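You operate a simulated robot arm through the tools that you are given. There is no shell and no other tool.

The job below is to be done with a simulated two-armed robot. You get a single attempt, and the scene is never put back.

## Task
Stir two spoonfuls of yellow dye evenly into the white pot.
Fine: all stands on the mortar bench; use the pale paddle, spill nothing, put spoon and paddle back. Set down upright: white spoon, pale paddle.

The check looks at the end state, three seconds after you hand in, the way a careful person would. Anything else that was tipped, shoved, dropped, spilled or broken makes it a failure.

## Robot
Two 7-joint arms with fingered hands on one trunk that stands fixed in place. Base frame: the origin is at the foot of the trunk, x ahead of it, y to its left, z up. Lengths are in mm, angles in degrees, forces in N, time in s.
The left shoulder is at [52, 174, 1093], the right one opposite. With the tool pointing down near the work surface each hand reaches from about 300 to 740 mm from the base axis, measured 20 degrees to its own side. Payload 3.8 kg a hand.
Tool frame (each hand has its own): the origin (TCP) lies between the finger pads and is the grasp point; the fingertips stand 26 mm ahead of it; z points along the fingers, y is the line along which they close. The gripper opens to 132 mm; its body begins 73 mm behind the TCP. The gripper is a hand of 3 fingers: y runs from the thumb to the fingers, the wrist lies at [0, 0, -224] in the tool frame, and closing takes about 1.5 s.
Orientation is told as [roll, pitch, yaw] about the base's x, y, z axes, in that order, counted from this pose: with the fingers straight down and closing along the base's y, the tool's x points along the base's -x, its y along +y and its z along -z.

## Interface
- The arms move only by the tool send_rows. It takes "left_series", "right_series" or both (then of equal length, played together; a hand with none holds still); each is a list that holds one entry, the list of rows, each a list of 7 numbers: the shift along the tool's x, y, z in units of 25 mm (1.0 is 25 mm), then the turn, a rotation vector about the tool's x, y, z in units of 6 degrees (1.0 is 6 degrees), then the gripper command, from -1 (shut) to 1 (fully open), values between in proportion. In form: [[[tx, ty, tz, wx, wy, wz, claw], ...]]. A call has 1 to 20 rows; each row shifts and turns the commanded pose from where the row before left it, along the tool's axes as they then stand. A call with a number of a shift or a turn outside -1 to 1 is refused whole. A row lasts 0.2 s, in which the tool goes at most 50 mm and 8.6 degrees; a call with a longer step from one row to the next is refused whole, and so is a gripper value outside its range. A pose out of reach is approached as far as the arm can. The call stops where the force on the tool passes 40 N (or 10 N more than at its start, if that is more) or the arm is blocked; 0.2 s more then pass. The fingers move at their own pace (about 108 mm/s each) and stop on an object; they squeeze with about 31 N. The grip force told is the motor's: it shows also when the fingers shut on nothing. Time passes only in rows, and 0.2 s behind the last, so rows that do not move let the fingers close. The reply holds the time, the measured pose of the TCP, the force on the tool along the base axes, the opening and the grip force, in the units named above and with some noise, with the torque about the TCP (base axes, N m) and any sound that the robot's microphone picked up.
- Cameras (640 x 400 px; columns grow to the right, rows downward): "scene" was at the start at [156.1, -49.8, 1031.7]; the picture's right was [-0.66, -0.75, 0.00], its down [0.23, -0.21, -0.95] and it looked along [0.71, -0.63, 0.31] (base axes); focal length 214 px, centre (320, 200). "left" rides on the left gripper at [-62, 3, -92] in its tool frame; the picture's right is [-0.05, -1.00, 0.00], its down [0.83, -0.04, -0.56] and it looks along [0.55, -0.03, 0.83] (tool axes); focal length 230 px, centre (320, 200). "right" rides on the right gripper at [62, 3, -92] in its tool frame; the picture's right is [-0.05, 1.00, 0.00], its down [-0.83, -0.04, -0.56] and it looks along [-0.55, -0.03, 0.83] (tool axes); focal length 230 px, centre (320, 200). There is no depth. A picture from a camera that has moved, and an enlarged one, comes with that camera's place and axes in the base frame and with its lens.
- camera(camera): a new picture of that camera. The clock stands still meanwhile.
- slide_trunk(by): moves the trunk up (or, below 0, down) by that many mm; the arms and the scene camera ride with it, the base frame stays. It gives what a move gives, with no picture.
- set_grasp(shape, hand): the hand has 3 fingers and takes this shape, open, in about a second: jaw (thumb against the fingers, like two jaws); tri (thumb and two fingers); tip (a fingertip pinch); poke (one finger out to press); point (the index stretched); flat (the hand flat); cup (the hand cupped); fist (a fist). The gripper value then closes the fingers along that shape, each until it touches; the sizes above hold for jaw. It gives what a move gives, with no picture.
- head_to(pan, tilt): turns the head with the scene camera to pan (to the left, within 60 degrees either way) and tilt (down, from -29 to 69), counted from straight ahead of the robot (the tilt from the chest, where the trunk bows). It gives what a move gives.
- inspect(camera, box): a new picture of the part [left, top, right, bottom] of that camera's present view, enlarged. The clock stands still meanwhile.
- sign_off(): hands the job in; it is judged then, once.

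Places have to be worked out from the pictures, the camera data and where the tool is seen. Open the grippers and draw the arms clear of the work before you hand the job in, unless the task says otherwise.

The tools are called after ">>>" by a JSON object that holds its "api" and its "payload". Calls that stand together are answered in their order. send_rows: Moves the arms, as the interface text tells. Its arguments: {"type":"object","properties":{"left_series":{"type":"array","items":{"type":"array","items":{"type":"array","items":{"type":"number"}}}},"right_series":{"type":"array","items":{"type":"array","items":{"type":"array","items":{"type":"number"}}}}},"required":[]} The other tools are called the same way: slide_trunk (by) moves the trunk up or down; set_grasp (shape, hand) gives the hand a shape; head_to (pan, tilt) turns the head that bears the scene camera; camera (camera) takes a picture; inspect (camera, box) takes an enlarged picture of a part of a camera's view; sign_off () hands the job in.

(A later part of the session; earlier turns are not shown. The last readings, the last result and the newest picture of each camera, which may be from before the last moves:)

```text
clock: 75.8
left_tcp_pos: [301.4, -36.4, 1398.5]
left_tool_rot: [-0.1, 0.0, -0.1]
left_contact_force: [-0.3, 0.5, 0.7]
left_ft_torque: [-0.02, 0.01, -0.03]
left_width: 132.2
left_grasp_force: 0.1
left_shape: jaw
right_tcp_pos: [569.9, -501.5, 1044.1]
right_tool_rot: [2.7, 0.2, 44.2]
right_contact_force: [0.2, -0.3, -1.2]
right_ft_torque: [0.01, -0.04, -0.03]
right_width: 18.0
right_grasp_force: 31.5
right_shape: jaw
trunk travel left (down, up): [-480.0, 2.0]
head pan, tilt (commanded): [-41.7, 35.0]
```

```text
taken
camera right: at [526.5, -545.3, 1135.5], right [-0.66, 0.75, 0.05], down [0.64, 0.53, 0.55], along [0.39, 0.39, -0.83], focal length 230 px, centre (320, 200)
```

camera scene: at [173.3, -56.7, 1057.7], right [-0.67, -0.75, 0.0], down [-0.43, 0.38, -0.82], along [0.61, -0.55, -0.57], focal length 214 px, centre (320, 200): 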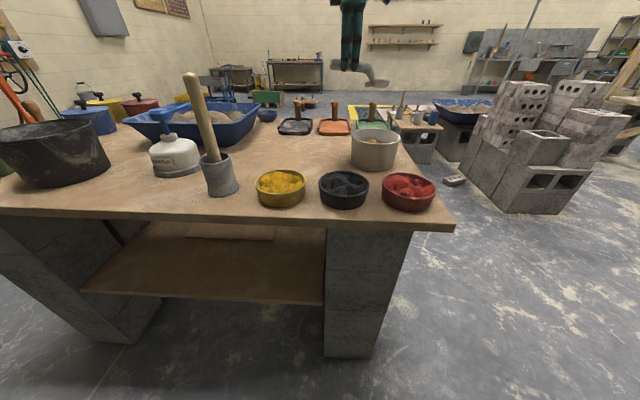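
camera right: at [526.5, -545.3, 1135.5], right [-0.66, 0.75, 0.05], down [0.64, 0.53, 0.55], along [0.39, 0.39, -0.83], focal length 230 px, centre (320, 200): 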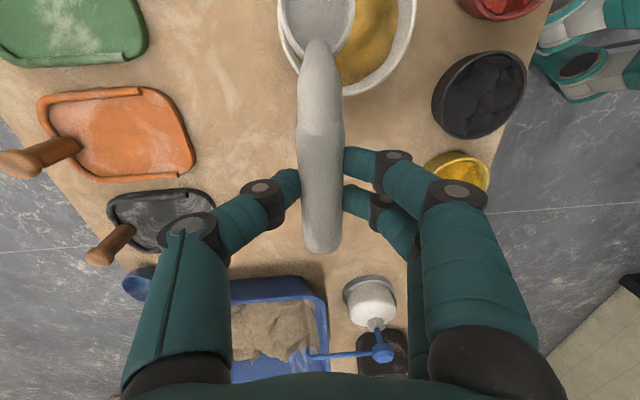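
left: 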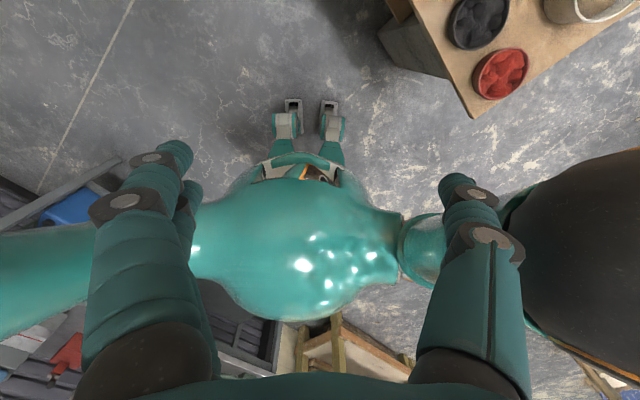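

The tool has picked up 2.7° of roll; I correct it and set 2° nose-up to offset the spoon's sag, then move over the spoon's old place at about [634,-354] and come down to z≈885.

>>> {"api": "send_rows", "payload": {"right_series": [[[0, 0, 0, 0.45, 0.3, 0, -1], [-0.839, 0.342, 0, 0, 0, 0, -1], [-0.839, 0.342, 0, 0, 0, 0, -1], [-0.839, 0.342, 0, 0, 0, 0, -1], [-0.839, 0.342, 0, 0, 0, 0, -1], [-0.839, 0.342, 0, 0, 0, 0, -1], [-0.839, 0.342, 0, 0, 0, 0, -1], [-0.839, 0.342, 0, 0, 0, 0, -1], [0, 0, 0.88, 0, 0, 0, -1], [0, 0, 0.88, 0, 0, 0, -1], [0, 0, 0.88, 0, 0, 0, -1], [0, 0, 0.88, 0, 0, 0, -1], [0, 0, 0.88, 0, 0, 0, -1], [0, 0, 0.88, 0, 0, 0, -1], [0, 0, 0.88, 0, 0, 0, -1], [0, 0, 0, 0, 0, 0, -1]]]}}

>>> {"api": "inspect", "payload": {"camera": "scene", "box": [240, 80, 400, 180]}}

>>> {"api": "camera", "payload": {"camera": "right"}}

```text
clock: 79.2
left_tcp_pos: [301.0, -35.3, 1397.7]
left_tool_rot: [-0.2, -0.1, 0.0]
left_contact_force: [-0.8, 0.5, 0.3]
left_ft_torque: [0.02, 0.01, 0.03]
left_width: 131.7
left_grasp_force: 0.1
left_shape: jaw
right_tcp_pos: [625.6, -359.8, 884.6]
right_tool_rot: [0.0, 1.8, 44.2]
right_contact_force: [0.4, 0.4, -1.3]
right_ft_torque: [0.04, -0.06, -0.03]
right_width: 18.3
right_grasp_force: 31.5
right_shape: jaw
right hand out of reach, approached as far as the arm can: row 8
trunk travel left (down, up): [-480.0, 2.0]
head pan, tilt (commanded): [-41.7, 35.0]
```

```text
4.00 times, centred on (320, 130) of scene
camera zoom: at [173.1, -56.8, 1057.8], right [-0.67, -0.75, 0.0], down [-0.43, 0.38, -0.82], along [0.61, -0.55, -0.57], focal length 858 px, centre (320, 480)
```

zoom: 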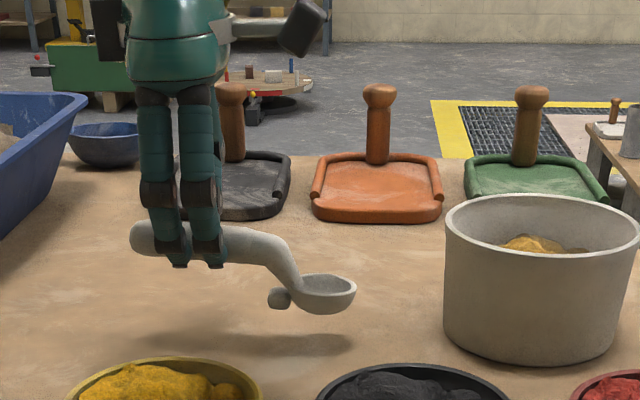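

```text
taken
camera right: at [581.4, -398.4, 978.4], right [-0.66, 0.75, 0.0], down [0.64, 0.56, 0.53], along [0.4, 0.35, -0.85], focal length 230 px, centre (320, 200)
```

right: 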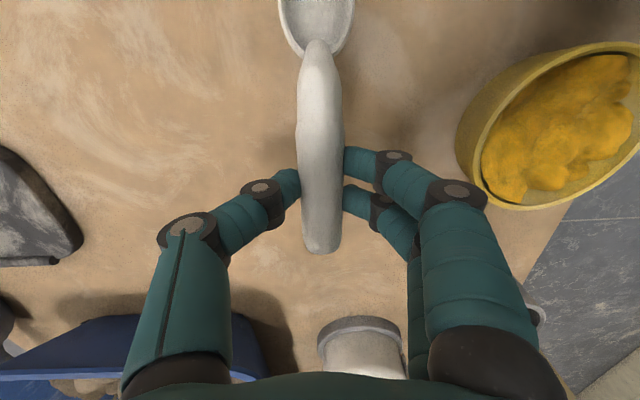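

Reach at the high pass clipped the move by a few mm, so the TCP is at [626,-360,885]. I zoom on the spoon to measure its tilt before setting it down.

>>> {"api": "inspect", "payload": {"camera": "scene", "box": [265, 125, 337, 170]}}

```text
8.89 times, centred on (301, 148) of scene
camera zoom: at [173.1, -56.8, 1057.8], right [-0.67, -0.75, 0.0], down [-0.43, 0.38, -0.82], along [0.61, -0.55, -0.57], focal length 1906 px, centre (489, 667)
```

zoom: 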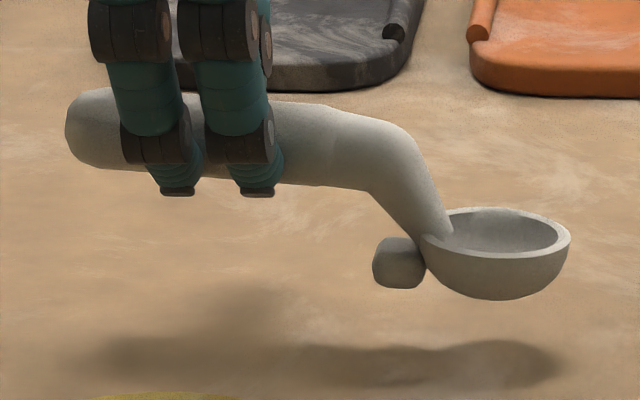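

The spoon still hangs about 3° nose-down. I pitch up by 3.3°, correct the position by about 10 mm, and go down slowly to about 1.5 mm above the resting height, watching the force.

>>> {"api": "send_rows", "payload": {"right_series": [[[-0.2, -0.04, 0, 0, 0.275, 0, -1], [-0.27, -0.04, 0, 0, 0.275, 0, -1], [0, 0, 0.25, 0, 0, 0, -1], [0, 0, 0.25, 0, 0, 0, -1], [0, 0, 0.2, 0, 0, 0, -1], [0, 0, 0.16, 0, 0, 0, -1], [0, 0, 0.12, 0, 0, 0, -1], [0, 0, 0, 0, 0, 0, -1]]]}}

>>> {"api": "inspect", "payload": {"camera": "scene", "box": [265, 125, 337, 170]}}

```text
clock: 81.0
left_tcp_pos: [302.1, -35.1, 1398.2]
left_tool_rot: [-0.2, 0.0, 0.0]
left_contact_force: [0.3, 0.3, -0.3]
left_ft_torque: [0.03, -0.03, -0.01]
left_width: 132.1
left_grasp_force: 0.1
left_shape: jaw
right_tcp_pos: [616.3, -350.4, 860.6]
right_tool_rot: [0.0, 5.2, 44.2]
right_contact_force: [0.2, 0.4, -0.1]
right_ft_torque: [0.04, -0.06, 0.01]
right_width: 18.1
right_grasp_force: 30.6
right_shape: jaw
right hand out of reach, approached as far as the arm can: row 1, 2, 6
trunk travel left (down, up): [-480.0, 2.0]
head pan, tilt (commanded): [-41.7, 35.0]
```

```text
8.89 times, centred on (301, 148) of scene
camera zoom: at [173.2, -56.9, 1057.7], right [-0.67, -0.75, 0.0], down [-0.43, 0.38, -0.82], along [0.61, -0.55, -0.57], focal length 1906 px, centre (489, 667)
```

zoom: 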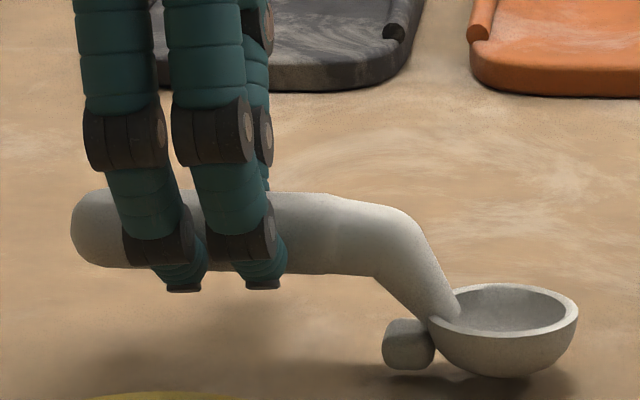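

The spoon is level now, but with the trunk raised the arm can't quite reach the old spot (TCP stopped at [616,-350]). I lift 100 mm, lower the trunk 80 mm back to its first height, where this spot was within reach, and re-check.

>>> {"api": "send_rows", "payload": {"right_series": [[[0.07, 0, -0.8, 0, 0, 0, -1], [0.07, 0, -0.8, 0, 0, 0, -1], [0.07, 0, -0.8, 0, 0, 0, -1], [0.07, 0, -0.8, 0, 0, 0, -1], [0.07, 0, -0.8, 0, 0, 0, -1], [0, 0, 0, 0, 0, 0, -1]]]}}

>>> {"api": "slide_trunk", "payload": {"by": -80}}

>>> {"api": "inspect", "payload": {"camera": "scene", "box": [220, 50, 380, 150]}}

```text
clock: 82.4
left_tcp_pos: [302.7, -35.0, 1397.0]
left_tool_rot: [-0.1, 0.0, 0.0]
left_contact_force: [-0.4, -0.6, 0.4]
left_ft_torque: [0.01, 0.0, 0.01]
left_width: 131.9
left_grasp_force: 0.1
left_shape: jaw
right_tcp_pos: [615.5, -350.9, 963.0]
right_tool_rot: [0.0, 5.3, 44.2]
right_contact_force: [0.5, -0.3, -1.2]
right_ft_torque: [0.05, -0.03, 0.03]
right_width: 18.2
right_grasp_force: 31.3
right_shape: jaw
trunk travel left (down, up): [-480.0, 2.0]
head pan, tilt (commanded): [-41.7, 35.0]
```

```text
clock: 83.6
left_tcp_pos: [300.3, -35.6, 1317.3]
left_tool_rot: [-0.1, -0.1, 0.0]
left_contact_force: [-0.6, 0.2, 0.8]
left_ft_torque: [0.01, -0.01, 0.02]
left_width: 132.0
left_grasp_force: 0.1
left_shape: jaw
right_tcp_pos: [615.5, -350.4, 883.8]
right_tool_rot: [-0.1, 5.1, 44.2]
right_contact_force: [-0.4, -0.7, -1.4]
right_ft_torque: [0.04, -0.04, -0.04]
right_width: 18.1
right_grasp_force: 30.4
right_shape: jaw
trunk travel left (down, up): [-400.0, 82.0]
head pan, tilt (commanded): [-41.7, 35.0]
```

```text
4.00 times, centred on (300, 100) of scene
camera zoom: at [163.2, -56.7, 948.9], right [-0.67, -0.75, 0.0], down [-0.43, 0.38, -0.82], along [0.61, -0.55, -0.57], focal length 858 px, centre (400, 600)
```

zoom: 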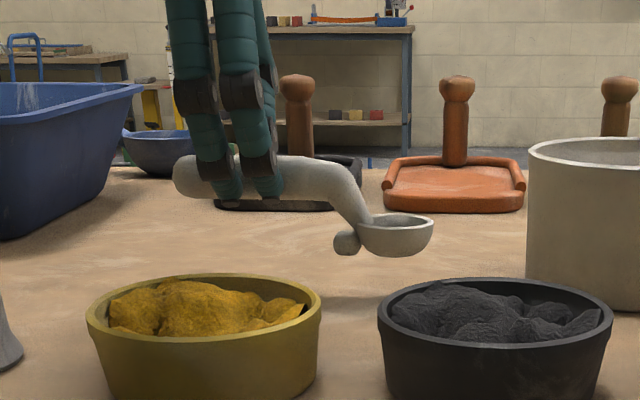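

Back at the first trunk height the TCP is at [616,-350,884] with the spoon level. I shift about 19 mm to [634,-354] and check that it gets there.

>>> {"api": "send_rows", "payload": {"right_series": [[[-0.14, -0.21, 0, 0, 0, 0, -1], [-0.14, -0.21, 0, 0, 0, 0, -1], [-0.14, -0.21, 0, 0, 0, 0, -1], [0, 0, 0, 0, 0, 0, -1]]]}}

>>> {"api": "inspect", "payload": {"camera": "scene", "box": [250, 80, 340, 136]}}

```text
clock: 84.6
left_tcp_pos: [301.4, -35.9, 1317.4]
left_tool_rot: [-0.2, 0.0, -0.1]
left_contact_force: [0.0, -0.3, 0.0]
left_ft_torque: [0.02, 0.04, 0.02]
left_width: 131.9
left_grasp_force: 0.2
left_shape: jaw
right_tcp_pos: [635.8, -354.4, 881.5]
right_tool_rot: [0.0, 5.2, 44.1]
right_contact_force: [0.1, -0.3, -1.6]
right_ft_torque: [0.04, -0.07, -0.01]
right_width: 18.0
right_grasp_force: 31.1
right_shape: jaw
trunk travel left (down, up): [-400.0, 82.0]
head pan, tilt (commanded): [-41.7, 35.0]
```

```text
7.11 times, centred on (295, 108) of scene
camera zoom: at [163.7, -56.7, 948.8], right [-0.67, -0.75, 0.0], down [-0.43, 0.38, -0.82], along [0.61, -0.55, -0.57], focal length 1525 px, centre (498, 854)
```

zoom: 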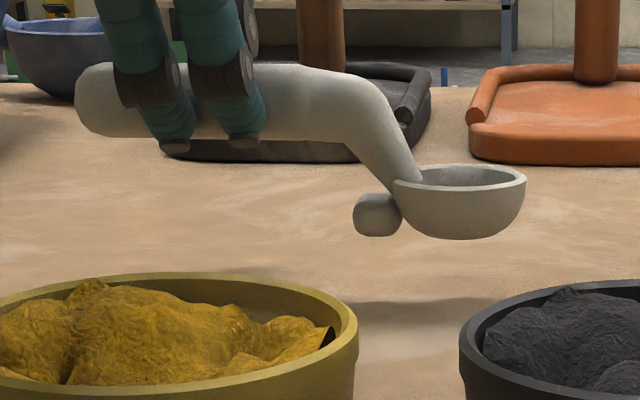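

The spoon is level (foot and bowl bottoms line up as at rest), within about 2 mm of its original position sideways, and about 23 mm above the bench. I lower it 20 mm, then in small steps until contact shows.

>>> {"api": "send_rows", "payload": {"right_series": [[[0, 0, 0.25, 0, 0, 0, -1], [0, 0, 0.25, 0, 0, 0, -1], [0, 0, 0.2, 0, 0, 0, -1], [0, 0, 0.12, 0, 0, 0, -1], [0, 0, 0.04, 0, 0, 0, -1], [0, 0, 0.04, 0, 0, 0, -1]]]}}

>>> {"api": "inspect", "payload": {"camera": "scene", "box": [250, 85, 340, 141]}}

```text
clock: 86.0
left_tcp_pos: [302.5, -35.5, 1317.0]
left_tool_rot: [-0.1, 0.0, -0.1]
left_contact_force: [0.4, 0.4, 0.4]
left_ft_torque: [0.0, -0.02, -0.01]
left_width: 131.9
left_grasp_force: 0.1
left_shape: jaw
right_tcp_pos: [631.0, -355.6, 858.9]
right_tool_rot: [0.1, 5.2, 44.1]
right_contact_force: [0.3, 0.7, -1.8]
right_ft_torque: [0.03, -0.08, 0.04]
right_width: 18.3
right_grasp_force: 31.2
right_shape: jaw
trunk travel left (down, up): [-400.0, 82.0]
head pan, tilt (commanded): [-41.7, 35.0]
```

```text
7.11 times, centred on (295, 113) of scene
camera zoom: at [163.8, -56.8, 948.8], right [-0.67, -0.75, 0.0], down [-0.43, 0.38, -0.82], along [0.61, -0.55, -0.57], focal length 1525 px, centre (498, 819)
```

zoom: 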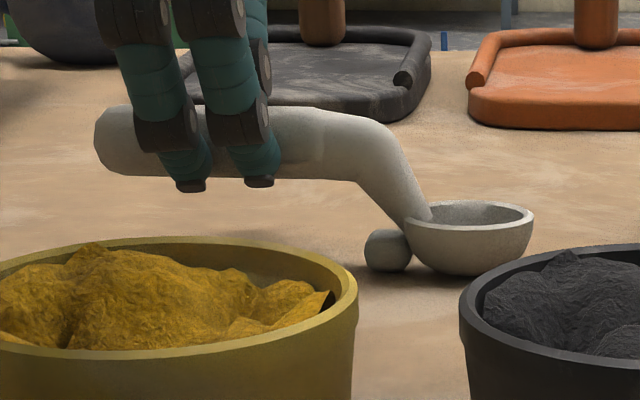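

The picture is almost identical to the spoon's original resting view (within about 1 mm), and it's at the bench surface. I ease down another millimetre and open the fingers slowly.

>>> {"api": "send_rows", "payload": {"right_series": [[[0, 0, 0.03, 0, 0, 0, -1], [0, 0, 0, 0, 0, 0, -1], [0, 0, 0, 0, 0, 0, -0.72], [0, 0, 0, 0, 0, 0, -0.66], [0, 0, 0, 0, 0, 0, -0.6], [0, 0, 0, 0, 0, 0, -0.54], [0, 0, 0, 0, 0, 0, -0.45], [0, 0, 0, 0, 0, 0, -0.35], [0, 0, 0, 0, 0, 0, -0.2], [0, 0, 0, 0, 0, 0, 0.0], [0, 0, 0, 0, 0, 0, 0.2], [0, 0, 0, 0, 0, 0, 0.2]]]}}

>>> {"api": "inspect", "payload": {"camera": "scene", "box": [250, 85, 340, 141]}}

>>> {"api": "camera", "payload": {"camera": "right"}}

```text
clock: 88.6
left_tcp_pos: [301.8, -35.6, 1318.7]
left_tool_rot: [-0.1, 0.0, 0.0]
left_contact_force: [-0.5, -0.4, -0.2]
left_ft_torque: [0.02, -0.01, 0.0]
left_width: 131.6
left_grasp_force: 0.0
left_shape: jaw
right_tcp_pos: [632.1, -356.0, 857.5]
right_tool_rot: [0.0, 5.2, 44.3]
right_contact_force: [0.4, -0.6, 0.0]
right_ft_torque: [0.02, -0.01, 0.01]
right_width: 78.8
right_grasp_force: 0.0
right_shape: jaw
trunk travel left (down, up): [-400.0, 82.0]
head pan, tilt (commanded): [-41.7, 35.0]
```

```text
7.11 times, centred on (295, 113) of scene
camera zoom: at [163.7, -56.7, 948.8], right [-0.67, -0.75, 0.0], down [-0.43, 0.38, -0.82], along [0.61, -0.55, -0.57], focal length 1525 px, centre (498, 819)
```

zoom: 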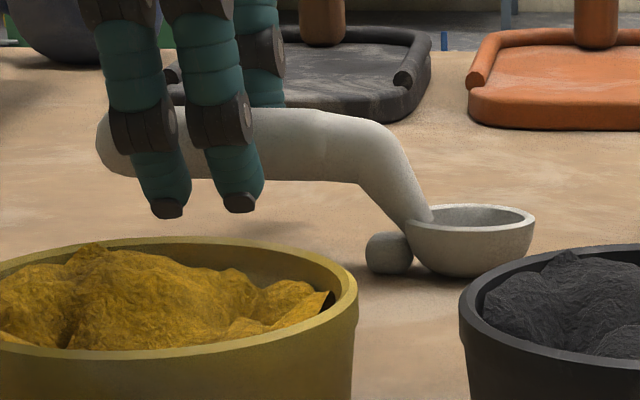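

```text
taken
camera right: at [592.1, -390.6, 955.3], right [-0.66, 0.75, -0.01], down [0.66, 0.58, 0.48], along [0.36, 0.31, -0.88], focal length 230 px, centre (320, 200)
```

right: 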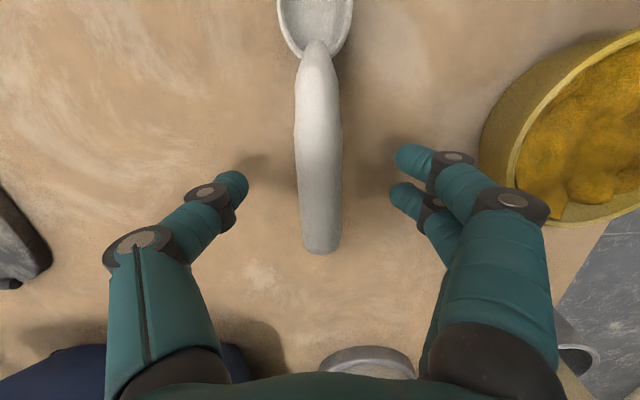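

The spoon stands upright in its old place and the fingers are clear. I withdraw straight up, then level the hand and turn it to yaw 0 for the paddle.

>>> {"api": "send_rows", "payload": {"right_series": [[[0, 0, -0.5, 0, 0, 0, 0.3], [0, 0, -0.9, 0, 0, 0, 0.5], [0, 0, -0.9, 0, 0, 0, 0.5], [0, 0, -0.9, 0, 0, 0, 0.5], [0, 0, -0.9, 0, 0, 0, 0.5], [0, 0, -0.9, 0, 0, 0, 0.5], [0, 0, -0.9, 0, 0, 0, 0.5], [0, 0, -0.9, 0, 0, 0, 0.5], [0, 0, -0.9, 0, -0.87, 0, 0.5], [0, 0, 0, 0, 0, 0.92, 0.5], [0, 0, 0, 0, 0, 0.92, 0.5], [0, 0, 0, 0, 0, 0.92, 0.5], [0, 0, 0, 0, 0, 0.92, 0.5], [0, 0, 0, 0, 0, 0.92, 0.5], [0, 0, 0, 0, 0, 0.92, 0.5], [0, 0, 0, 0, 0, 0.92, 0.5], [0, 0, 0, 0, 0, 0.92, 0.5]]]}}

>>> {"api": "camera", "payload": {"camera": "right"}}

>>> {"api": "camera", "payload": {"camera": "scene"}}

```text
clock: 92.2
left_tcp_pos: [301.6, -35.3, 1317.5]
left_tool_rot: [-0.1, 0.0, -0.1]
left_contact_force: [0.3, 0.4, 0.5]
left_ft_torque: [0.02, -0.03, 0.01]
left_width: 131.8
left_grasp_force: 0.1
left_shape: jaw
right_tcp_pos: [644.0, -344.3, 1050.3]
right_tool_rot: [-0.1, 0.0, 0.1]
right_contact_force: [-0.3, 0.3, 0.1]
right_ft_torque: [0.01, -0.03, 0.02]
right_width: 98.4
right_grasp_force: 0.0
right_shape: jaw
trunk travel left (down, up): [-400.0, 82.0]
head pan, tilt (commanded): [-41.7, 35.0]
```

```text
taken
camera right: at [582.8, -341.0, 1141.6], right [0.05, 1.0, 0.0], down [0.83, -0.04, 0.56], along [0.55, -0.03, -0.83], focal length 230 px, centre (320, 200)
```

right: 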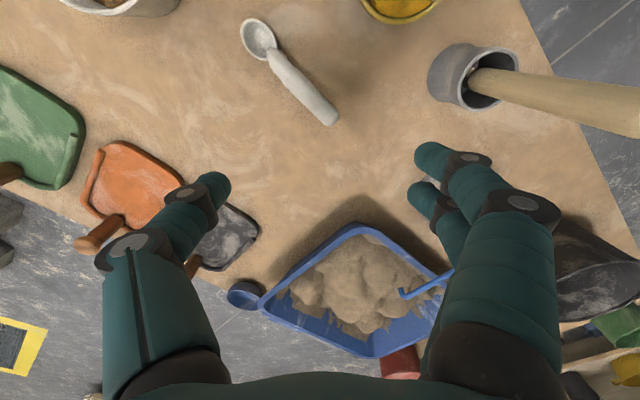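

```text
taken
camera scene: at [163.7, -56.7, 948.8], right [-0.67, -0.75, 0.0], down [-0.43, 0.38, -0.82], along [0.61, -0.55, -0.57], focal length 214 px, centre (320, 200)
```

scene: 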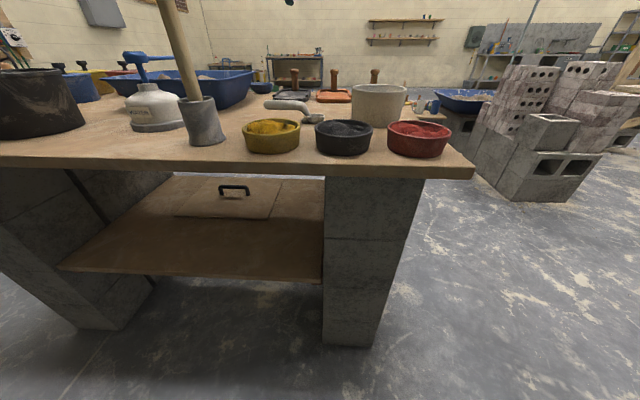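

The spoon rests as it was found. I move the open hand near the paddle at a height above its top to get a good look at the rod and cup from above.

>>> {"api": "send_rows", "payload": {"right_series": [[[0, 0, -0.8, 0, 0, 0, 0.5], [0, 0, -0.8, 0, 0, 0, 0.5], [0.352, 0.9, 0, 0, 0, 0, 0.5], [0.352, 0.9, 0, 0, 0, 0, 0.5], [0.352, 0.9, 0, 0, 0, 0, 0.5], [0.352, 0.9, 0, 0, 0, 0, 0.5], [0.352, 0.9, 0, 0, 0, 0, 0.5], [0, 0, 0, 0, 0, 0, 0.5]]]}}

>>> {"api": "camera", "payload": {"camera": "right"}}

>>> {"api": "head_to", "payload": {"pan": -35, "tilt": 5}}

>>> {"api": "camera", "payload": {"camera": "scene"}}

```text
clock: 94.0
left_tcp_pos: [301.3, -35.8, 1317.8]
left_tool_rot: [-0.1, 0.1, 0.0]
left_contact_force: [-0.9, 0.1, 1.0]
left_ft_torque: [0.01, 0.01, -0.01]
left_width: 131.8
left_grasp_force: 0.0
left_shape: jaw
right_tcp_pos: [600.2, -230.6, 1089.9]
right_tool_rot: [0.0, 0.1, 0.0]
right_contact_force: [0.4, 0.1, 0.4]
right_ft_torque: [0.02, -0.02, -0.03]
right_width: 98.5
right_grasp_force: 0.1
right_shape: jaw
trunk travel left (down, up): [-400.0, 82.0]
head pan, tilt (commanded): [-41.7, 35.0]
```

```text
taken
camera right: at [538.5, -228.0, 1182.0], right [0.05, 1.0, 0.0], down [0.83, -0.04, 0.56], along [0.55, -0.03, -0.83], focal length 230 px, centre (320, 200)
```

right: 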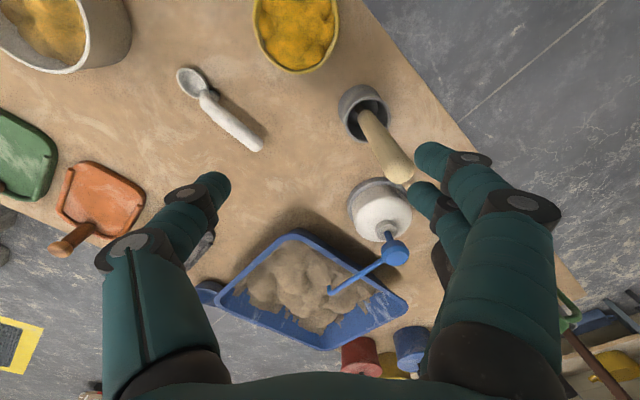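

```text
clock: 94.9
left_tcp_pos: [302.9, -35.4, 1317.9]
left_tool_rot: [-0.2, 0.0, -0.1]
left_contact_force: [-0.5, -0.2, 0.0]
left_ft_torque: [-0.03, -0.02, 0.0]
left_width: 132.1
left_grasp_force: 0.1
left_shape: jaw
right_tcp_pos: [599.9, -230.6, 1089.3]
right_tool_rot: [0.1, 0.0, 0.1]
right_contact_force: [-0.7, 0.8, 0.8]
right_ft_torque: [0.0, -0.01, 0.02]
right_width: 98.8
right_grasp_force: 0.0
right_shape: jaw
trunk travel left (down, up): [-400.0, 82.0]
head pan, tilt (commanded): [-35.0, 5.0]
```

```text
taken
camera scene: at [173.2, -50.9, 996.9], right [-0.57, -0.82, 0.0], down [-0.07, 0.05, -1.0], along [0.82, -0.57, -0.09], focal length 214 px, centre (320, 200)
```

scene: 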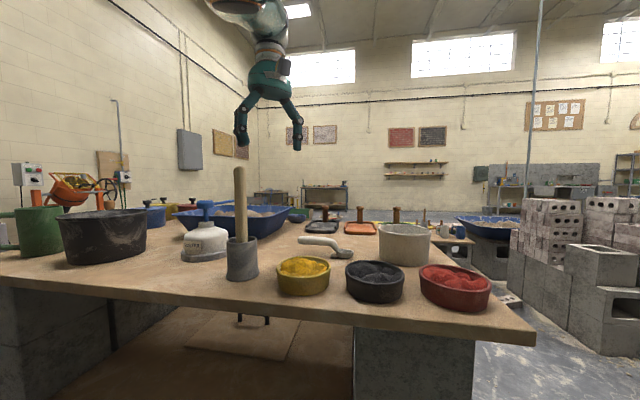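

The head now sees the paddle side-on. I zoom both cameras onto the paddle and cup to fix its axis.

>>> {"api": "inspect", "payload": {"camera": "scene", "box": [200, 155, 290, 290]}}

>>> {"api": "inspect", "payload": {"camera": "right", "box": [310, 70, 450, 220]}}

```text
2.96 times, centred on (245, 222) of scene
camera zoom: at [173.2, -50.9, 996.9], right [-0.57, -0.82, 0.0], down [-0.07, 0.05, -1.0], along [0.82, -0.57, -0.09], focal length 636 px, centre (542, 133)
```

zoom: 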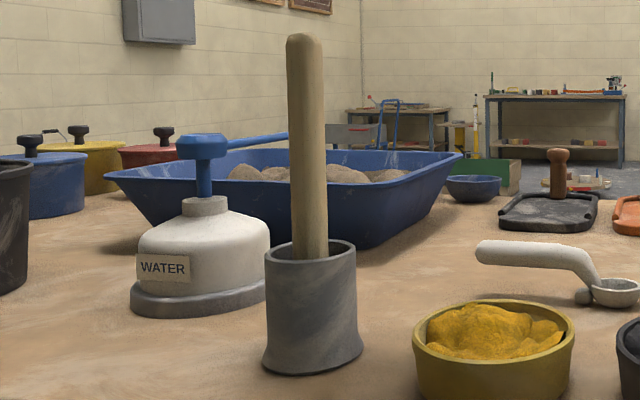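

```text
2.67 times, centred on (380, 145) of right
camera zoom: at [538.6, -227.8, 1182.1], right [0.05, 1.0, 0.0], down [0.83, -0.04, 0.56], along [0.55, -0.03, -0.83], focal length 614 px, centre (160, 347)
```

zoom: 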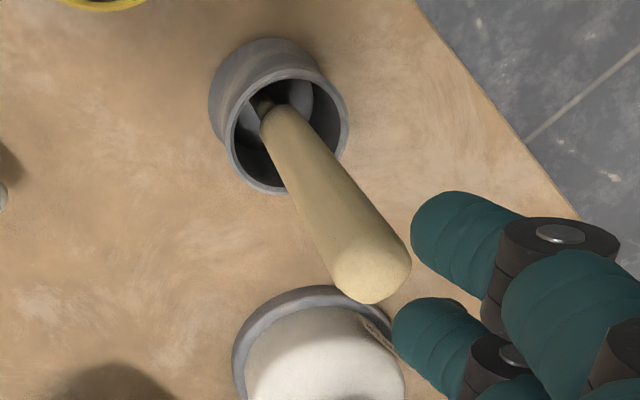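

Both views agree the rod stands practically vertical: axis at about [620.5,-168.5], top at z≈1021, about 24 mm thick, in the cup centred at [618,-169] with its rim at 876. I move the open hand directly above it, still higher than its top.

>>> {"api": "send_rows", "payload": {"right_series": [[[-0.273, 0.827, 0, 0, 0, 0, 0.3], [-0.273, 0.827, 0, 0, 0, 0, 0.3], [-0.273, 0.827, 0, 0, 0, 0, 0.3], [0, 0, 0, 0, 0, 0, 0.3]]]}}

>>> {"api": "camera", "payload": {"camera": "right"}}

>>> {"api": "inspect", "payload": {"camera": "scene", "box": [180, 80, 310, 290]}}

```text
clock: 95.9
left_tcp_pos: [302.5, -35.6, 1318.3]
left_tool_rot: [-0.1, 0.0, 0.1]
left_contact_force: [0.9, 0.3, 0.8]
left_ft_torque: [-0.02, 0.03, -0.01]
left_width: 131.9
left_grasp_force: 0.1
left_shape: jaw
right_tcp_pos: [622.9, -166.5, 1090.8]
right_tool_rot: [0.0, 0.0, 0.1]
right_contact_force: [-0.1, -0.4, 0.5]
right_ft_torque: [-0.03, -0.03, -0.02]
right_width: 86.1
right_grasp_force: 0.0
right_shape: jaw
trunk travel left (down, up): [-400.0, 82.0]
head pan, tilt (commanded): [-35.0, 5.0]
```

```text
taken
camera right: at [560.1, -164.6, 1182.1], right [0.05, 1.0, 0.0], down [0.83, -0.04, 0.56], along [0.56, -0.03, -0.83], focal length 230 px, centre (320, 200)
```

right: 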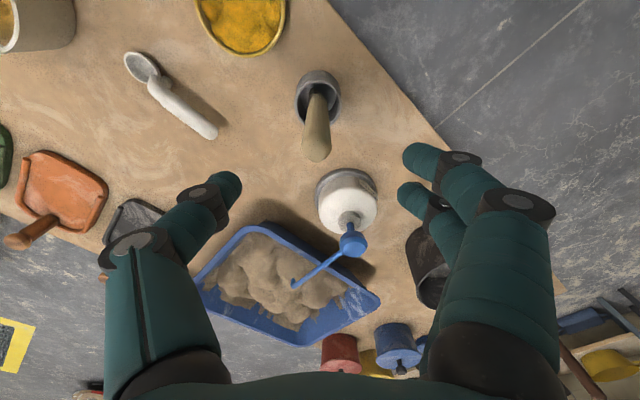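

```text
1.90 times, centred on (245, 185) of scene
camera zoom: at [173.2, -51.0, 997.0], right [-0.57, -0.82, 0.0], down [-0.07, 0.05, -1.0], along [0.82, -0.57, -0.09], focal length 408 px, centre (463, 229)
```

zoom: 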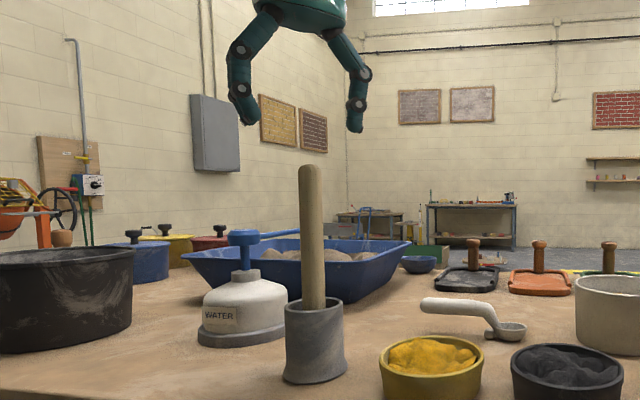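

The rod top appears at pixel (317,147), within 2 mm of being centred between the fingers. I nudge -2 mm in y and go down 60 mm around the rod, then check.

>>> {"api": "send_rows", "payload": {"right_series": [[[0, -0.088, 0.4, 0, 0, 0, 0.3], [0, 0, 0.5, 0, 0, 0, 0.3], [0, 0, 0.5, 0, 0, 0, 0.3], [0, 0, 0.5, 0, 0, 0, 0.3], [0, 0, 0.5, 0, 0, 0, 0.3], [0, 0, 0, 0, 0, 0, 0.3]]]}}

>>> {"api": "camera", "payload": {"camera": "right"}}

>>> {"api": "inspect", "payload": {"camera": "scene", "box": [180, 80, 310, 290]}}

```text
clock: 97.3
left_tcp_pos: [301.0, -36.5, 1317.8]
left_tool_rot: [-0.1, 0.0, 0.1]
left_contact_force: [0.7, -0.5, -0.9]
left_ft_torque: [-0.01, 0.01, 0.0]
left_width: 131.8
left_grasp_force: 0.1
left_shape: jaw
right_tcp_pos: [620.8, -168.9, 1029.9]
right_tool_rot: [0.0, 0.0, 0.1]
right_contact_force: [-0.2, -0.4, -0.7]
right_ft_torque: [-0.02, -0.02, 0.01]
right_width: 86.1
right_grasp_force: 0.1
right_shape: jaw
trunk travel left (down, up): [-400.0, 82.0]
head pan, tilt (commanded): [-35.0, 5.0]
```

```text
taken
camera right: at [559.4, -167.1, 1121.4], right [0.05, 1.0, 0.0], down [0.83, -0.04, 0.56], along [0.55, -0.03, -0.83], focal length 230 px, centre (320, 200)
```

right: 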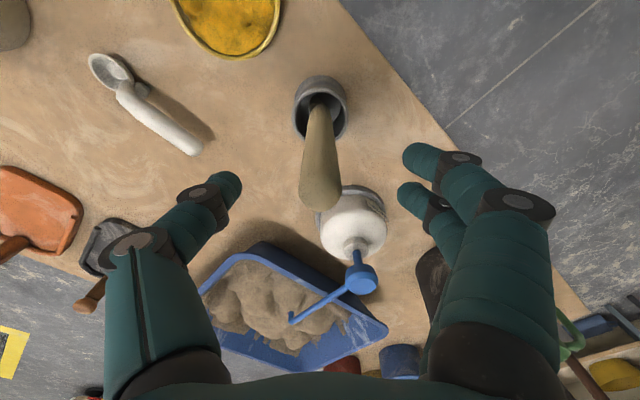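

```text
1.90 times, centred on (245, 185) of scene
camera zoom: at [173.1, -50.8, 997.0], right [-0.57, -0.82, 0.0], down [-0.07, 0.05, -1.0], along [0.82, -0.57, -0.09], focal length 408 px, centre (463, 229)
```

zoom: 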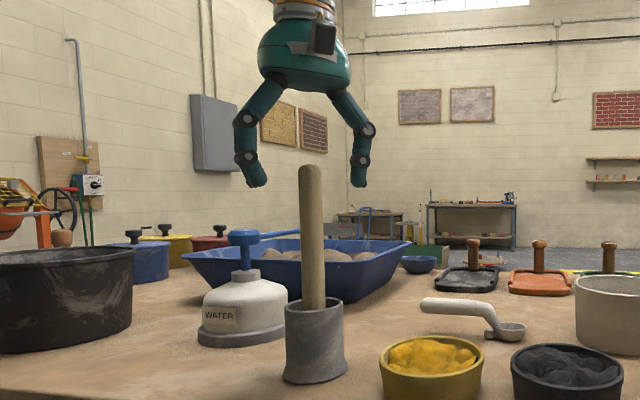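

The rod top is centred between thumb and fingers. I go down another 63 mm to TCP z≈967, leaving the rod's end about 54 mm into the hand, and look.

>>> {"api": "send_rows", "payload": {"right_series": [[[0, 0, 0.5, 0, 0, 0, 0.3], [0, 0, 0.5, 0, 0, 0, 0.3], [0, 0, 0.5, 0, 0, 0, 0.3], [0, 0, 0.5, 0, 0, 0, 0.3], [0, 0, 0.5, 0, 0, 0, 0.3], [0, 0, 0, 0, 0, 0, 0.3]]]}}

>>> {"api": "camera", "payload": {"camera": "right"}}

>>> {"api": "inspect", "payload": {"camera": "scene", "box": [180, 80, 310, 290]}}

```text
clock: 98.7
left_tcp_pos: [302.6, -36.1, 1317.3]
left_tool_rot: [-0.1, 0.0, 0.0]
left_contact_force: [-0.1, -0.1, -0.1]
left_ft_torque: [0.01, -0.01, -0.03]
left_width: 132.1
left_grasp_force: 0.1
left_shape: jaw
right_tcp_pos: [621.0, -170.7, 966.6]
right_tool_rot: [0.0, -0.1, 0.1]
right_contact_force: [0.1, 0.8, 0.1]
right_ft_torque: [0.01, -0.01, 0.0]
right_width: 86.4
right_grasp_force: 0.0
right_shape: jaw
trunk travel left (down, up): [-400.0, 82.0]
head pan, tilt (commanded): [-35.0, 5.0]
```

```text
taken
camera right: at [559.6, -168.6, 1058.0], right [0.05, 1.0, 0.0], down [0.83, -0.04, 0.56], along [0.55, -0.03, -0.83], focal length 230 px, centre (320, 200)
```

right: 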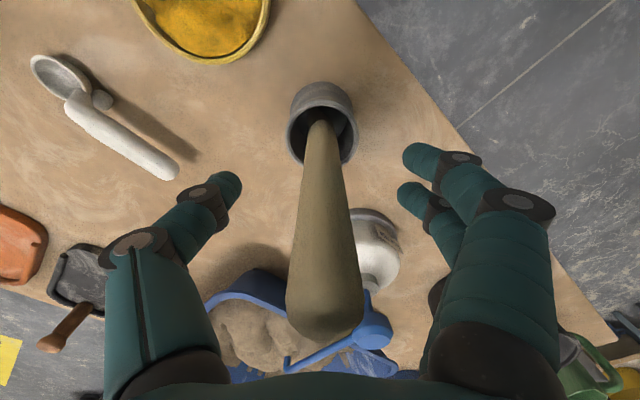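

```text
1.90 times, centred on (245, 185) of scene
camera zoom: at [173.1, -50.8, 997.0], right [-0.57, -0.82, 0.0], down [-0.07, 0.05, -1.0], along [0.82, -0.57, -0.09], focal length 408 px, centre (463, 229)
```

zoom: 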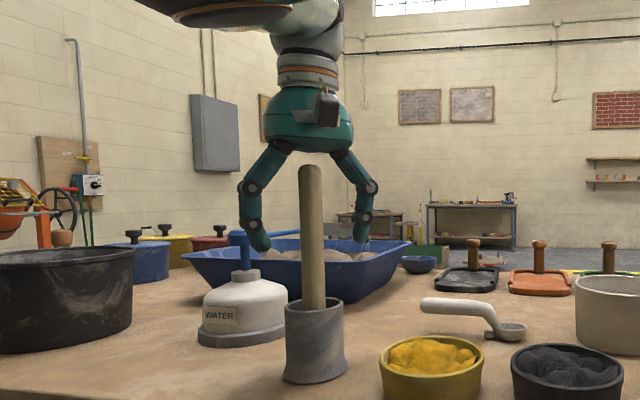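

The rod stands centred between thumb and fingers, its end 15-20 mm short of the palm. I close slowly on it.

>>> {"api": "send_rows", "payload": {"right_series": [[[0, 0, 0, 0, 0, 0, 0.1], [0, 0, 0, 0, 0, 0, -0.1], [0, 0, 0, 0, 0, 0, -0.3], [0, 0, 0, 0, 0, 0, -0.45], [0, 0, 0, 0, 0, 0, -0.55], [0, 0, 0, 0, 0, 0, -0.62], [0, 0, 0, 0, 0, 0, -0.7], [0, 0, 0, 0, 0, 0, -0.8], [0, 0, 0, 0, 0, 0, -1], [0, 0, 0, 0, 0, 0, -1]]]}}

>>> {"api": "camera", "payload": {"camera": "right"}}

>>> {"api": "inspect", "payload": {"camera": "scene", "box": [180, 80, 310, 290]}}

```text
clock: 100.9
left_tcp_pos: [301.8, -35.6, 1317.2]
left_tool_rot: [-0.1, 0.0, -0.1]
left_contact_force: [0.2, -0.4, 0.0]
left_ft_torque: [0.0, 0.02, -0.04]
left_width: 131.7
left_grasp_force: 0.1
left_shape: jaw
right_tcp_pos: [621.3, -171.3, 965.4]
right_tool_rot: [0.0, -0.1, 0.1]
right_contact_force: [-0.8, 0.1, -0.2]
right_ft_torque: [-0.03, 0.03, 0.04]
right_width: 16.0
right_grasp_force: 31.3
right_shape: jaw
trunk travel left (down, up): [-400.0, 82.0]
head pan, tilt (commanded): [-35.0, 5.0]
```

```text
taken
camera right: at [559.7, -168.7, 1058.0], right [0.05, 1.0, 0.0], down [0.83, -0.04, 0.56], along [0.55, -0.03, -0.83], focal length 230 px, centre (320, 200)
```

right: 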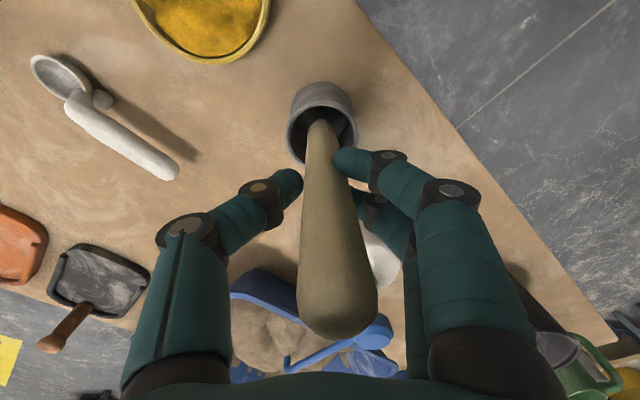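

```text
1.90 times, centred on (245, 185) of scene
camera zoom: at [173.3, -50.8, 997.0], right [-0.57, -0.82, 0.0], down [-0.07, 0.05, -1.0], along [0.82, -0.57, -0.09], focal length 408 px, centre (463, 229)
```

zoom: 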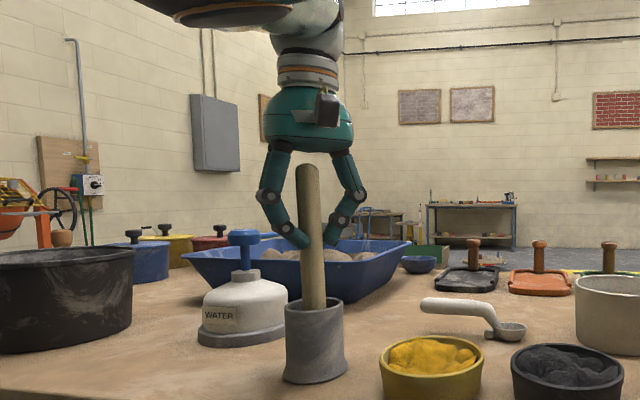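

The grip holds at 31 N with the rod barely shifted. I lift 20 mm slowly to check that only the paddle comes and the cup stays.

>>> {"api": "send_rows", "payload": {"right_series": [[[0, 0, -0.1, 0, 0, 0, -1], [0, 0, -0.2, 0, 0, 0, -1], [0, 0, -0.2, 0, 0, 0, -1], [0, 0, -0.2, 0, 0, 0, -1], [0, 0, -0.1, 0, 0, 0, -1]]]}}

>>> {"api": "camera", "payload": {"camera": "right"}}

>>> {"api": "inspect", "payload": {"camera": "scene", "box": [180, 80, 310, 290]}}

```text
clock: 102.1
left_tcp_pos: [302.8, -36.4, 1318.1]
left_tool_rot: [0.0, 0.0, 0.0]
left_contact_force: [0.5, 0.0, 0.3]
left_ft_torque: [0.01, -0.01, 0.0]
left_width: 131.9
left_grasp_force: 0.0
left_shape: jaw
right_tcp_pos: [621.3, -171.1, 986.2]
right_tool_rot: [0.0, 0.0, 0.1]
right_contact_force: [-0.1, -0.3, -0.8]
right_ft_torque: [-0.02, 0.03, -0.03]
right_width: 16.1
right_grasp_force: 30.9
right_shape: jaw
trunk travel left (down, up): [-400.0, 82.0]
head pan, tilt (commanded): [-35.0, 5.0]
```

```text
taken
camera right: at [559.9, -168.5, 1078.8], right [0.05, 1.0, 0.0], down [0.83, -0.04, 0.56], along [0.55, -0.03, -0.83], focal length 230 px, centre (320, 200)
```

right: 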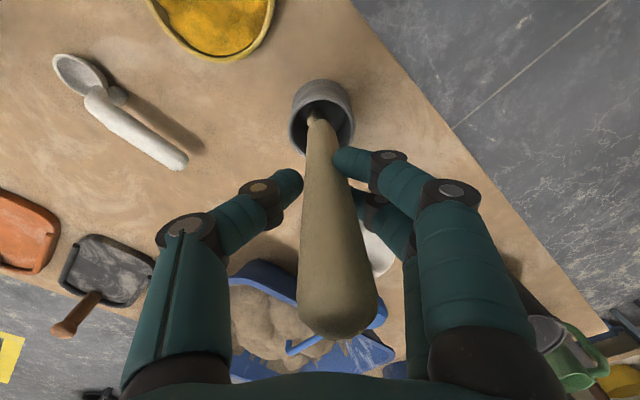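

```text
1.90 times, centred on (245, 185) of scene
camera zoom: at [173.2, -50.8, 997.0], right [-0.57, -0.82, 0.0], down [-0.07, 0.05, -1.0], along [0.82, -0.57, -0.09], focal length 408 px, centre (463, 229)
```

zoom: 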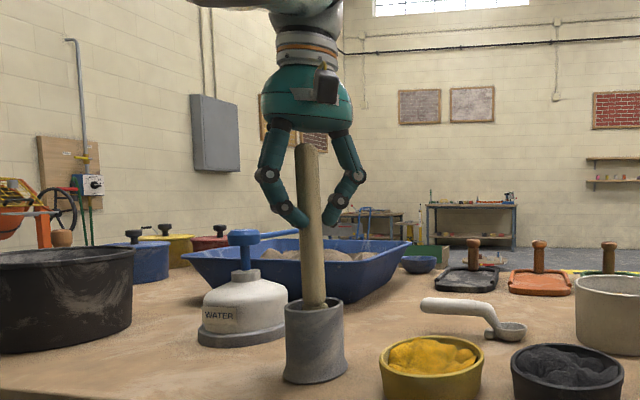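

The paddle slides up in the hand's grip while the cup stays put; the rod leans only about 3°. I lift it on out to TCP z≈1065.

>>> {"api": "send_rows", "payload": {"right_series": [[[0, 0, -0.3, 0, 0, 0, -1], [0, 0, -0.5, 0, 0, 0, -1], [0, 0, -0.5, 0, 0, 0, -1], [0, 0, -0.5, 0, 0, 0, -1], [0, 0, -0.5, 0, 0, 0, -1], [0, 0, -0.5, 0, 0, 0, -1], [0, 0, -0.4, 0, 0, 0, -1], [0, 0, 0, 0, 0, 0, -1]]]}}

>>> {"api": "camera", "payload": {"camera": "right"}}

>>> {"api": "inspect", "payload": {"camera": "scene", "box": [180, 80, 310, 290]}}

```text
clock: 103.9
left_tcp_pos: [302.8, -36.5, 1318.6]
left_tool_rot: [-0.1, 0.0, 0.0]
left_contact_force: [0.3, 0.2, 0.2]
left_ft_torque: [0.02, 0.0, 0.0]
left_width: 132.2
left_grasp_force: 0.1
left_shape: jaw
right_tcp_pos: [621.1, -170.3, 1066.8]
right_tool_rot: [0.0, -0.1, 0.1]
right_contact_force: [0.3, 0.5, -1.1]
right_ft_torque: [0.02, 0.02, -0.03]
right_width: 16.2
right_grasp_force: 31.4
right_shape: jaw
trunk travel left (down, up): [-400.0, 82.0]
head pan, tilt (commanded): [-35.0, 5.0]
```

```text
taken
camera right: at [559.9, -168.3, 1159.6], right [0.05, 1.0, 0.0], down [0.83, -0.04, 0.56], along [0.55, -0.03, -0.83], focal length 230 px, centre (320, 200)
```

right: 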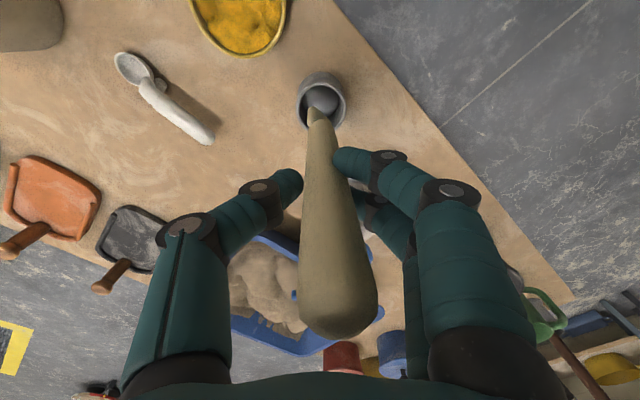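

```text
1.90 times, centred on (245, 185) of scene
camera zoom: at [173.3, -50.8, 997.0], right [-0.57, -0.82, 0.0], down [-0.07, 0.05, -1.0], along [0.82, -0.57, -0.09], focal length 408 px, centre (463, 229)
```

zoom: 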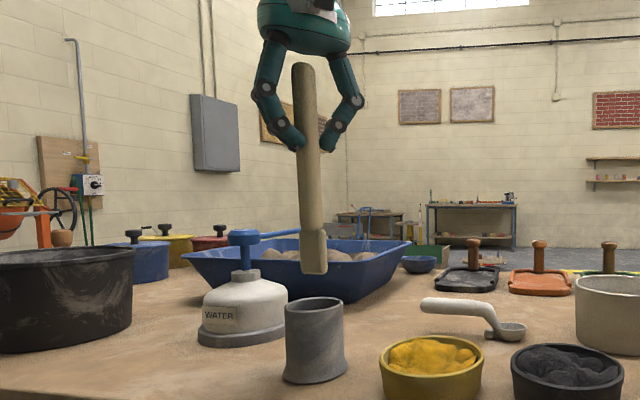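

The paddle is out, with its flat blade's tip at about z 910, and the cup is undisturbed. I zoom in on the blade to judge its size and tilt.

>>> {"api": "inspect", "payload": {"camera": "scene", "box": [215, 90, 275, 240]}}

>>> {"api": "inspect", "payload": {"camera": "right", "box": [250, 60, 390, 160]}}

```text
2.67 times, centred on (245, 165) of scene
camera zoom: at [173.3, -50.8, 997.0], right [-0.57, -0.82, 0.0], down [-0.07, 0.05, -1.0], along [0.82, -0.57, -0.09], focal length 572 px, centre (520, 293)
```

zoom: 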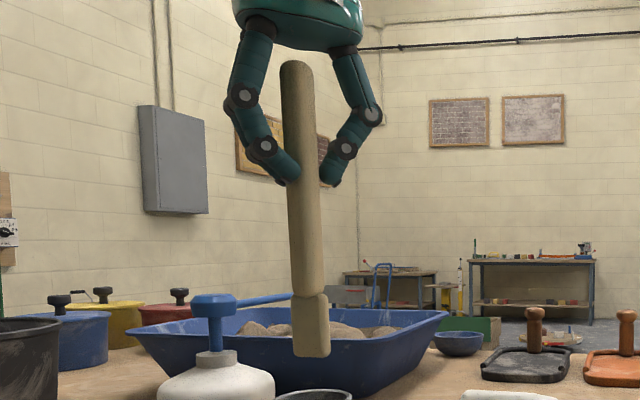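

```text
4.00 times, centred on (320, 110) of right
camera zoom: at [559.9, -168.3, 1159.6], right [0.05, 1.0, 0.0], down [0.83, -0.04, 0.56], along [0.55, -0.03, -0.83], focal length 920 px, centre (320, 560)
```

zoom: 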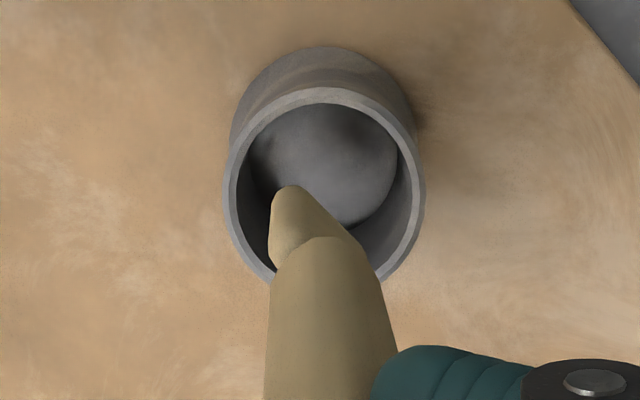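

The paddle hangs 4° off plumb, its tip about 8 mm toward -x and 9 mm toward -y of the TCP. I carry it level at this height to above the pot (tip 30 mm above the pot rim), then straighten it.

>>> {"api": "send_rows", "payload": {"right_series": [[[0.15, -0.4, 0, 0, 0, 0, -1], [0.25, -0.65, 0, 0, 0, 0, -1], [0.33, -0.87, 0, 0, 0, 0, -1], [0.33, -0.87, 0, 0, 0, 0, -1], [0.33, -0.87, 0, 0, 0, 0, -1], [0.33, -0.87, 0, 0, 0, 0, -1], [0.33, -0.87, 0, 0, 0, 0, -1], [0.33, -0.87, 0, 0, 0, 0, -1], [0.33, -0.87, 0, 0, 0, 0, -1], [0.33, -0.87, 0, 0, 0, 0, -1], [0.33, -0.87, 0, 0, 0, 0, -1], [0.33, -0.87, 0, 0, 0, 0, -1], [0.33, -0.87, 0, 0, 0, 0, -1], [0.33, -0.87, 0, 0, 0, 0, -1], [0.33, -0.87, 0, 0, 0, 0, -1], [0.33, -0.87, 0, 0, 0, 0, -1], [0.25, -0.65, 0, 0, 0, 0, -1], [0.15, -0.4, 0, -0.275, -0.25, 0, -1], [0, -0.16, 0, -0.275, -0.25, 0, -1], [0, 0, 0, 0, 0, 0, -1]]]}}

>>> {"api": "camera", "payload": {"camera": "right"}}

>>> {"api": "camera", "payload": {"camera": "scene"}}

```text
clock: 108.1
left_tcp_pos: [302.7, -34.8, 1318.3]
left_tool_rot: [-0.1, 0.0, 0.1]
left_contact_force: [-0.3, 0.4, 0.9]
left_ft_torque: [0.03, 0.02, 0.0]
left_width: 131.7
left_grasp_force: 0.1
left_shape: jaw
right_tcp_pos: [487.7, -531.5, 1067.2]
right_tool_rot: [3.3, -3.0, 0.1]
right_contact_force: [-0.2, -0.9, -1.2]
right_ft_torque: [-0.02, 0.0, -0.03]
right_width: 16.1
right_grasp_force: 31.3
right_shape: jaw
trunk travel left (down, up): [-400.0, 82.0]
head pan, tilt (commanded): [-35.0, 5.0]
```

```text
taken
camera right: at [420.9, -534.9, 1155.8], right [0.05, 1.0, 0.06], down [0.8, -0.08, 0.59], along [0.6, 0.02, -0.8], focal length 230 px, centre (320, 200)
```

right: 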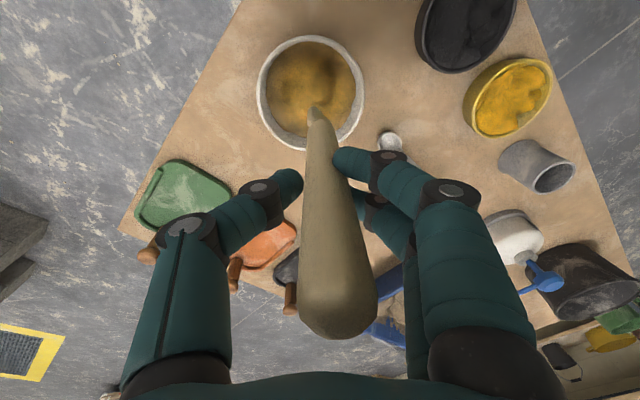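

```text
taken
camera scene: at [173.3, -50.8, 997.0], right [-0.57, -0.82, 0.0], down [-0.07, 0.05, -1.0], along [0.82, -0.57, -0.09], focal length 214 px, centre (320, 200)
```

scene: 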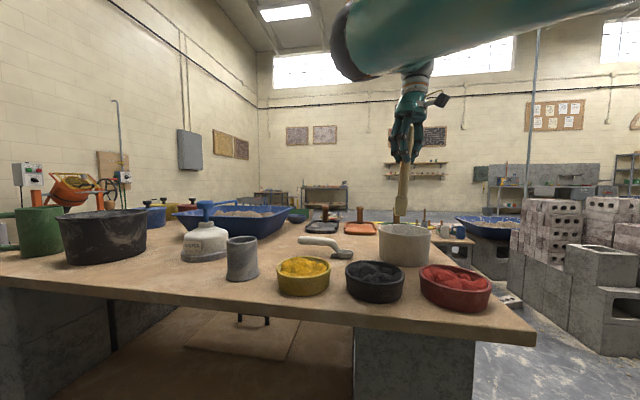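

The paddle is above the pot. I zoom both views to check the tip position relative to the pot opening.

>>> {"api": "inspect", "payload": {"camera": "right", "box": [240, 20, 390, 160]}}

>>> {"api": "inspect", "payload": {"camera": "scene", "box": [350, 110, 460, 280]}}

```text
2.86 times, centred on (315, 90) of right
camera zoom: at [420.9, -534.9, 1155.8], right [0.05, 1.0, 0.06], down [0.8, -0.08, 0.59], along [0.6, 0.02, -0.8], focal length 657 px, centre (334, 514)
```

zoom: 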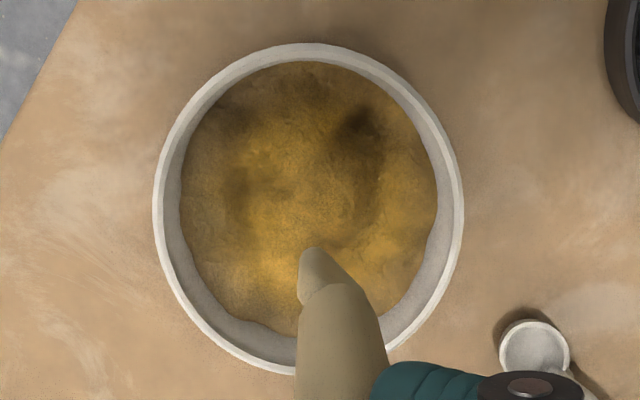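

```text
2.35 times, centred on (405, 195) of scene
camera zoom: at [173.3, -50.8, 997.0], right [-0.57, -0.82, 0.0], down [-0.07, 0.05, -1.0], along [0.82, -0.57, -0.09], focal length 505 px, centre (120, 212)
```

zoom: 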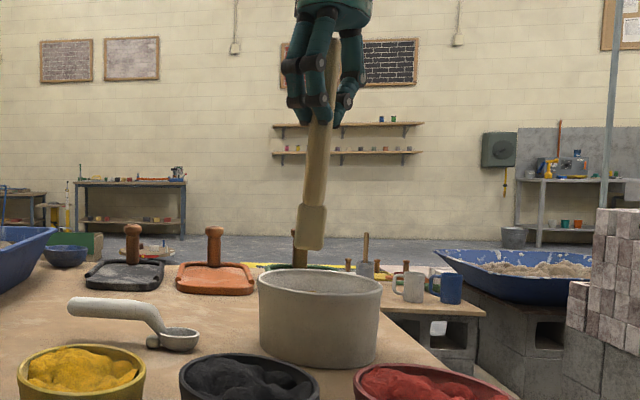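

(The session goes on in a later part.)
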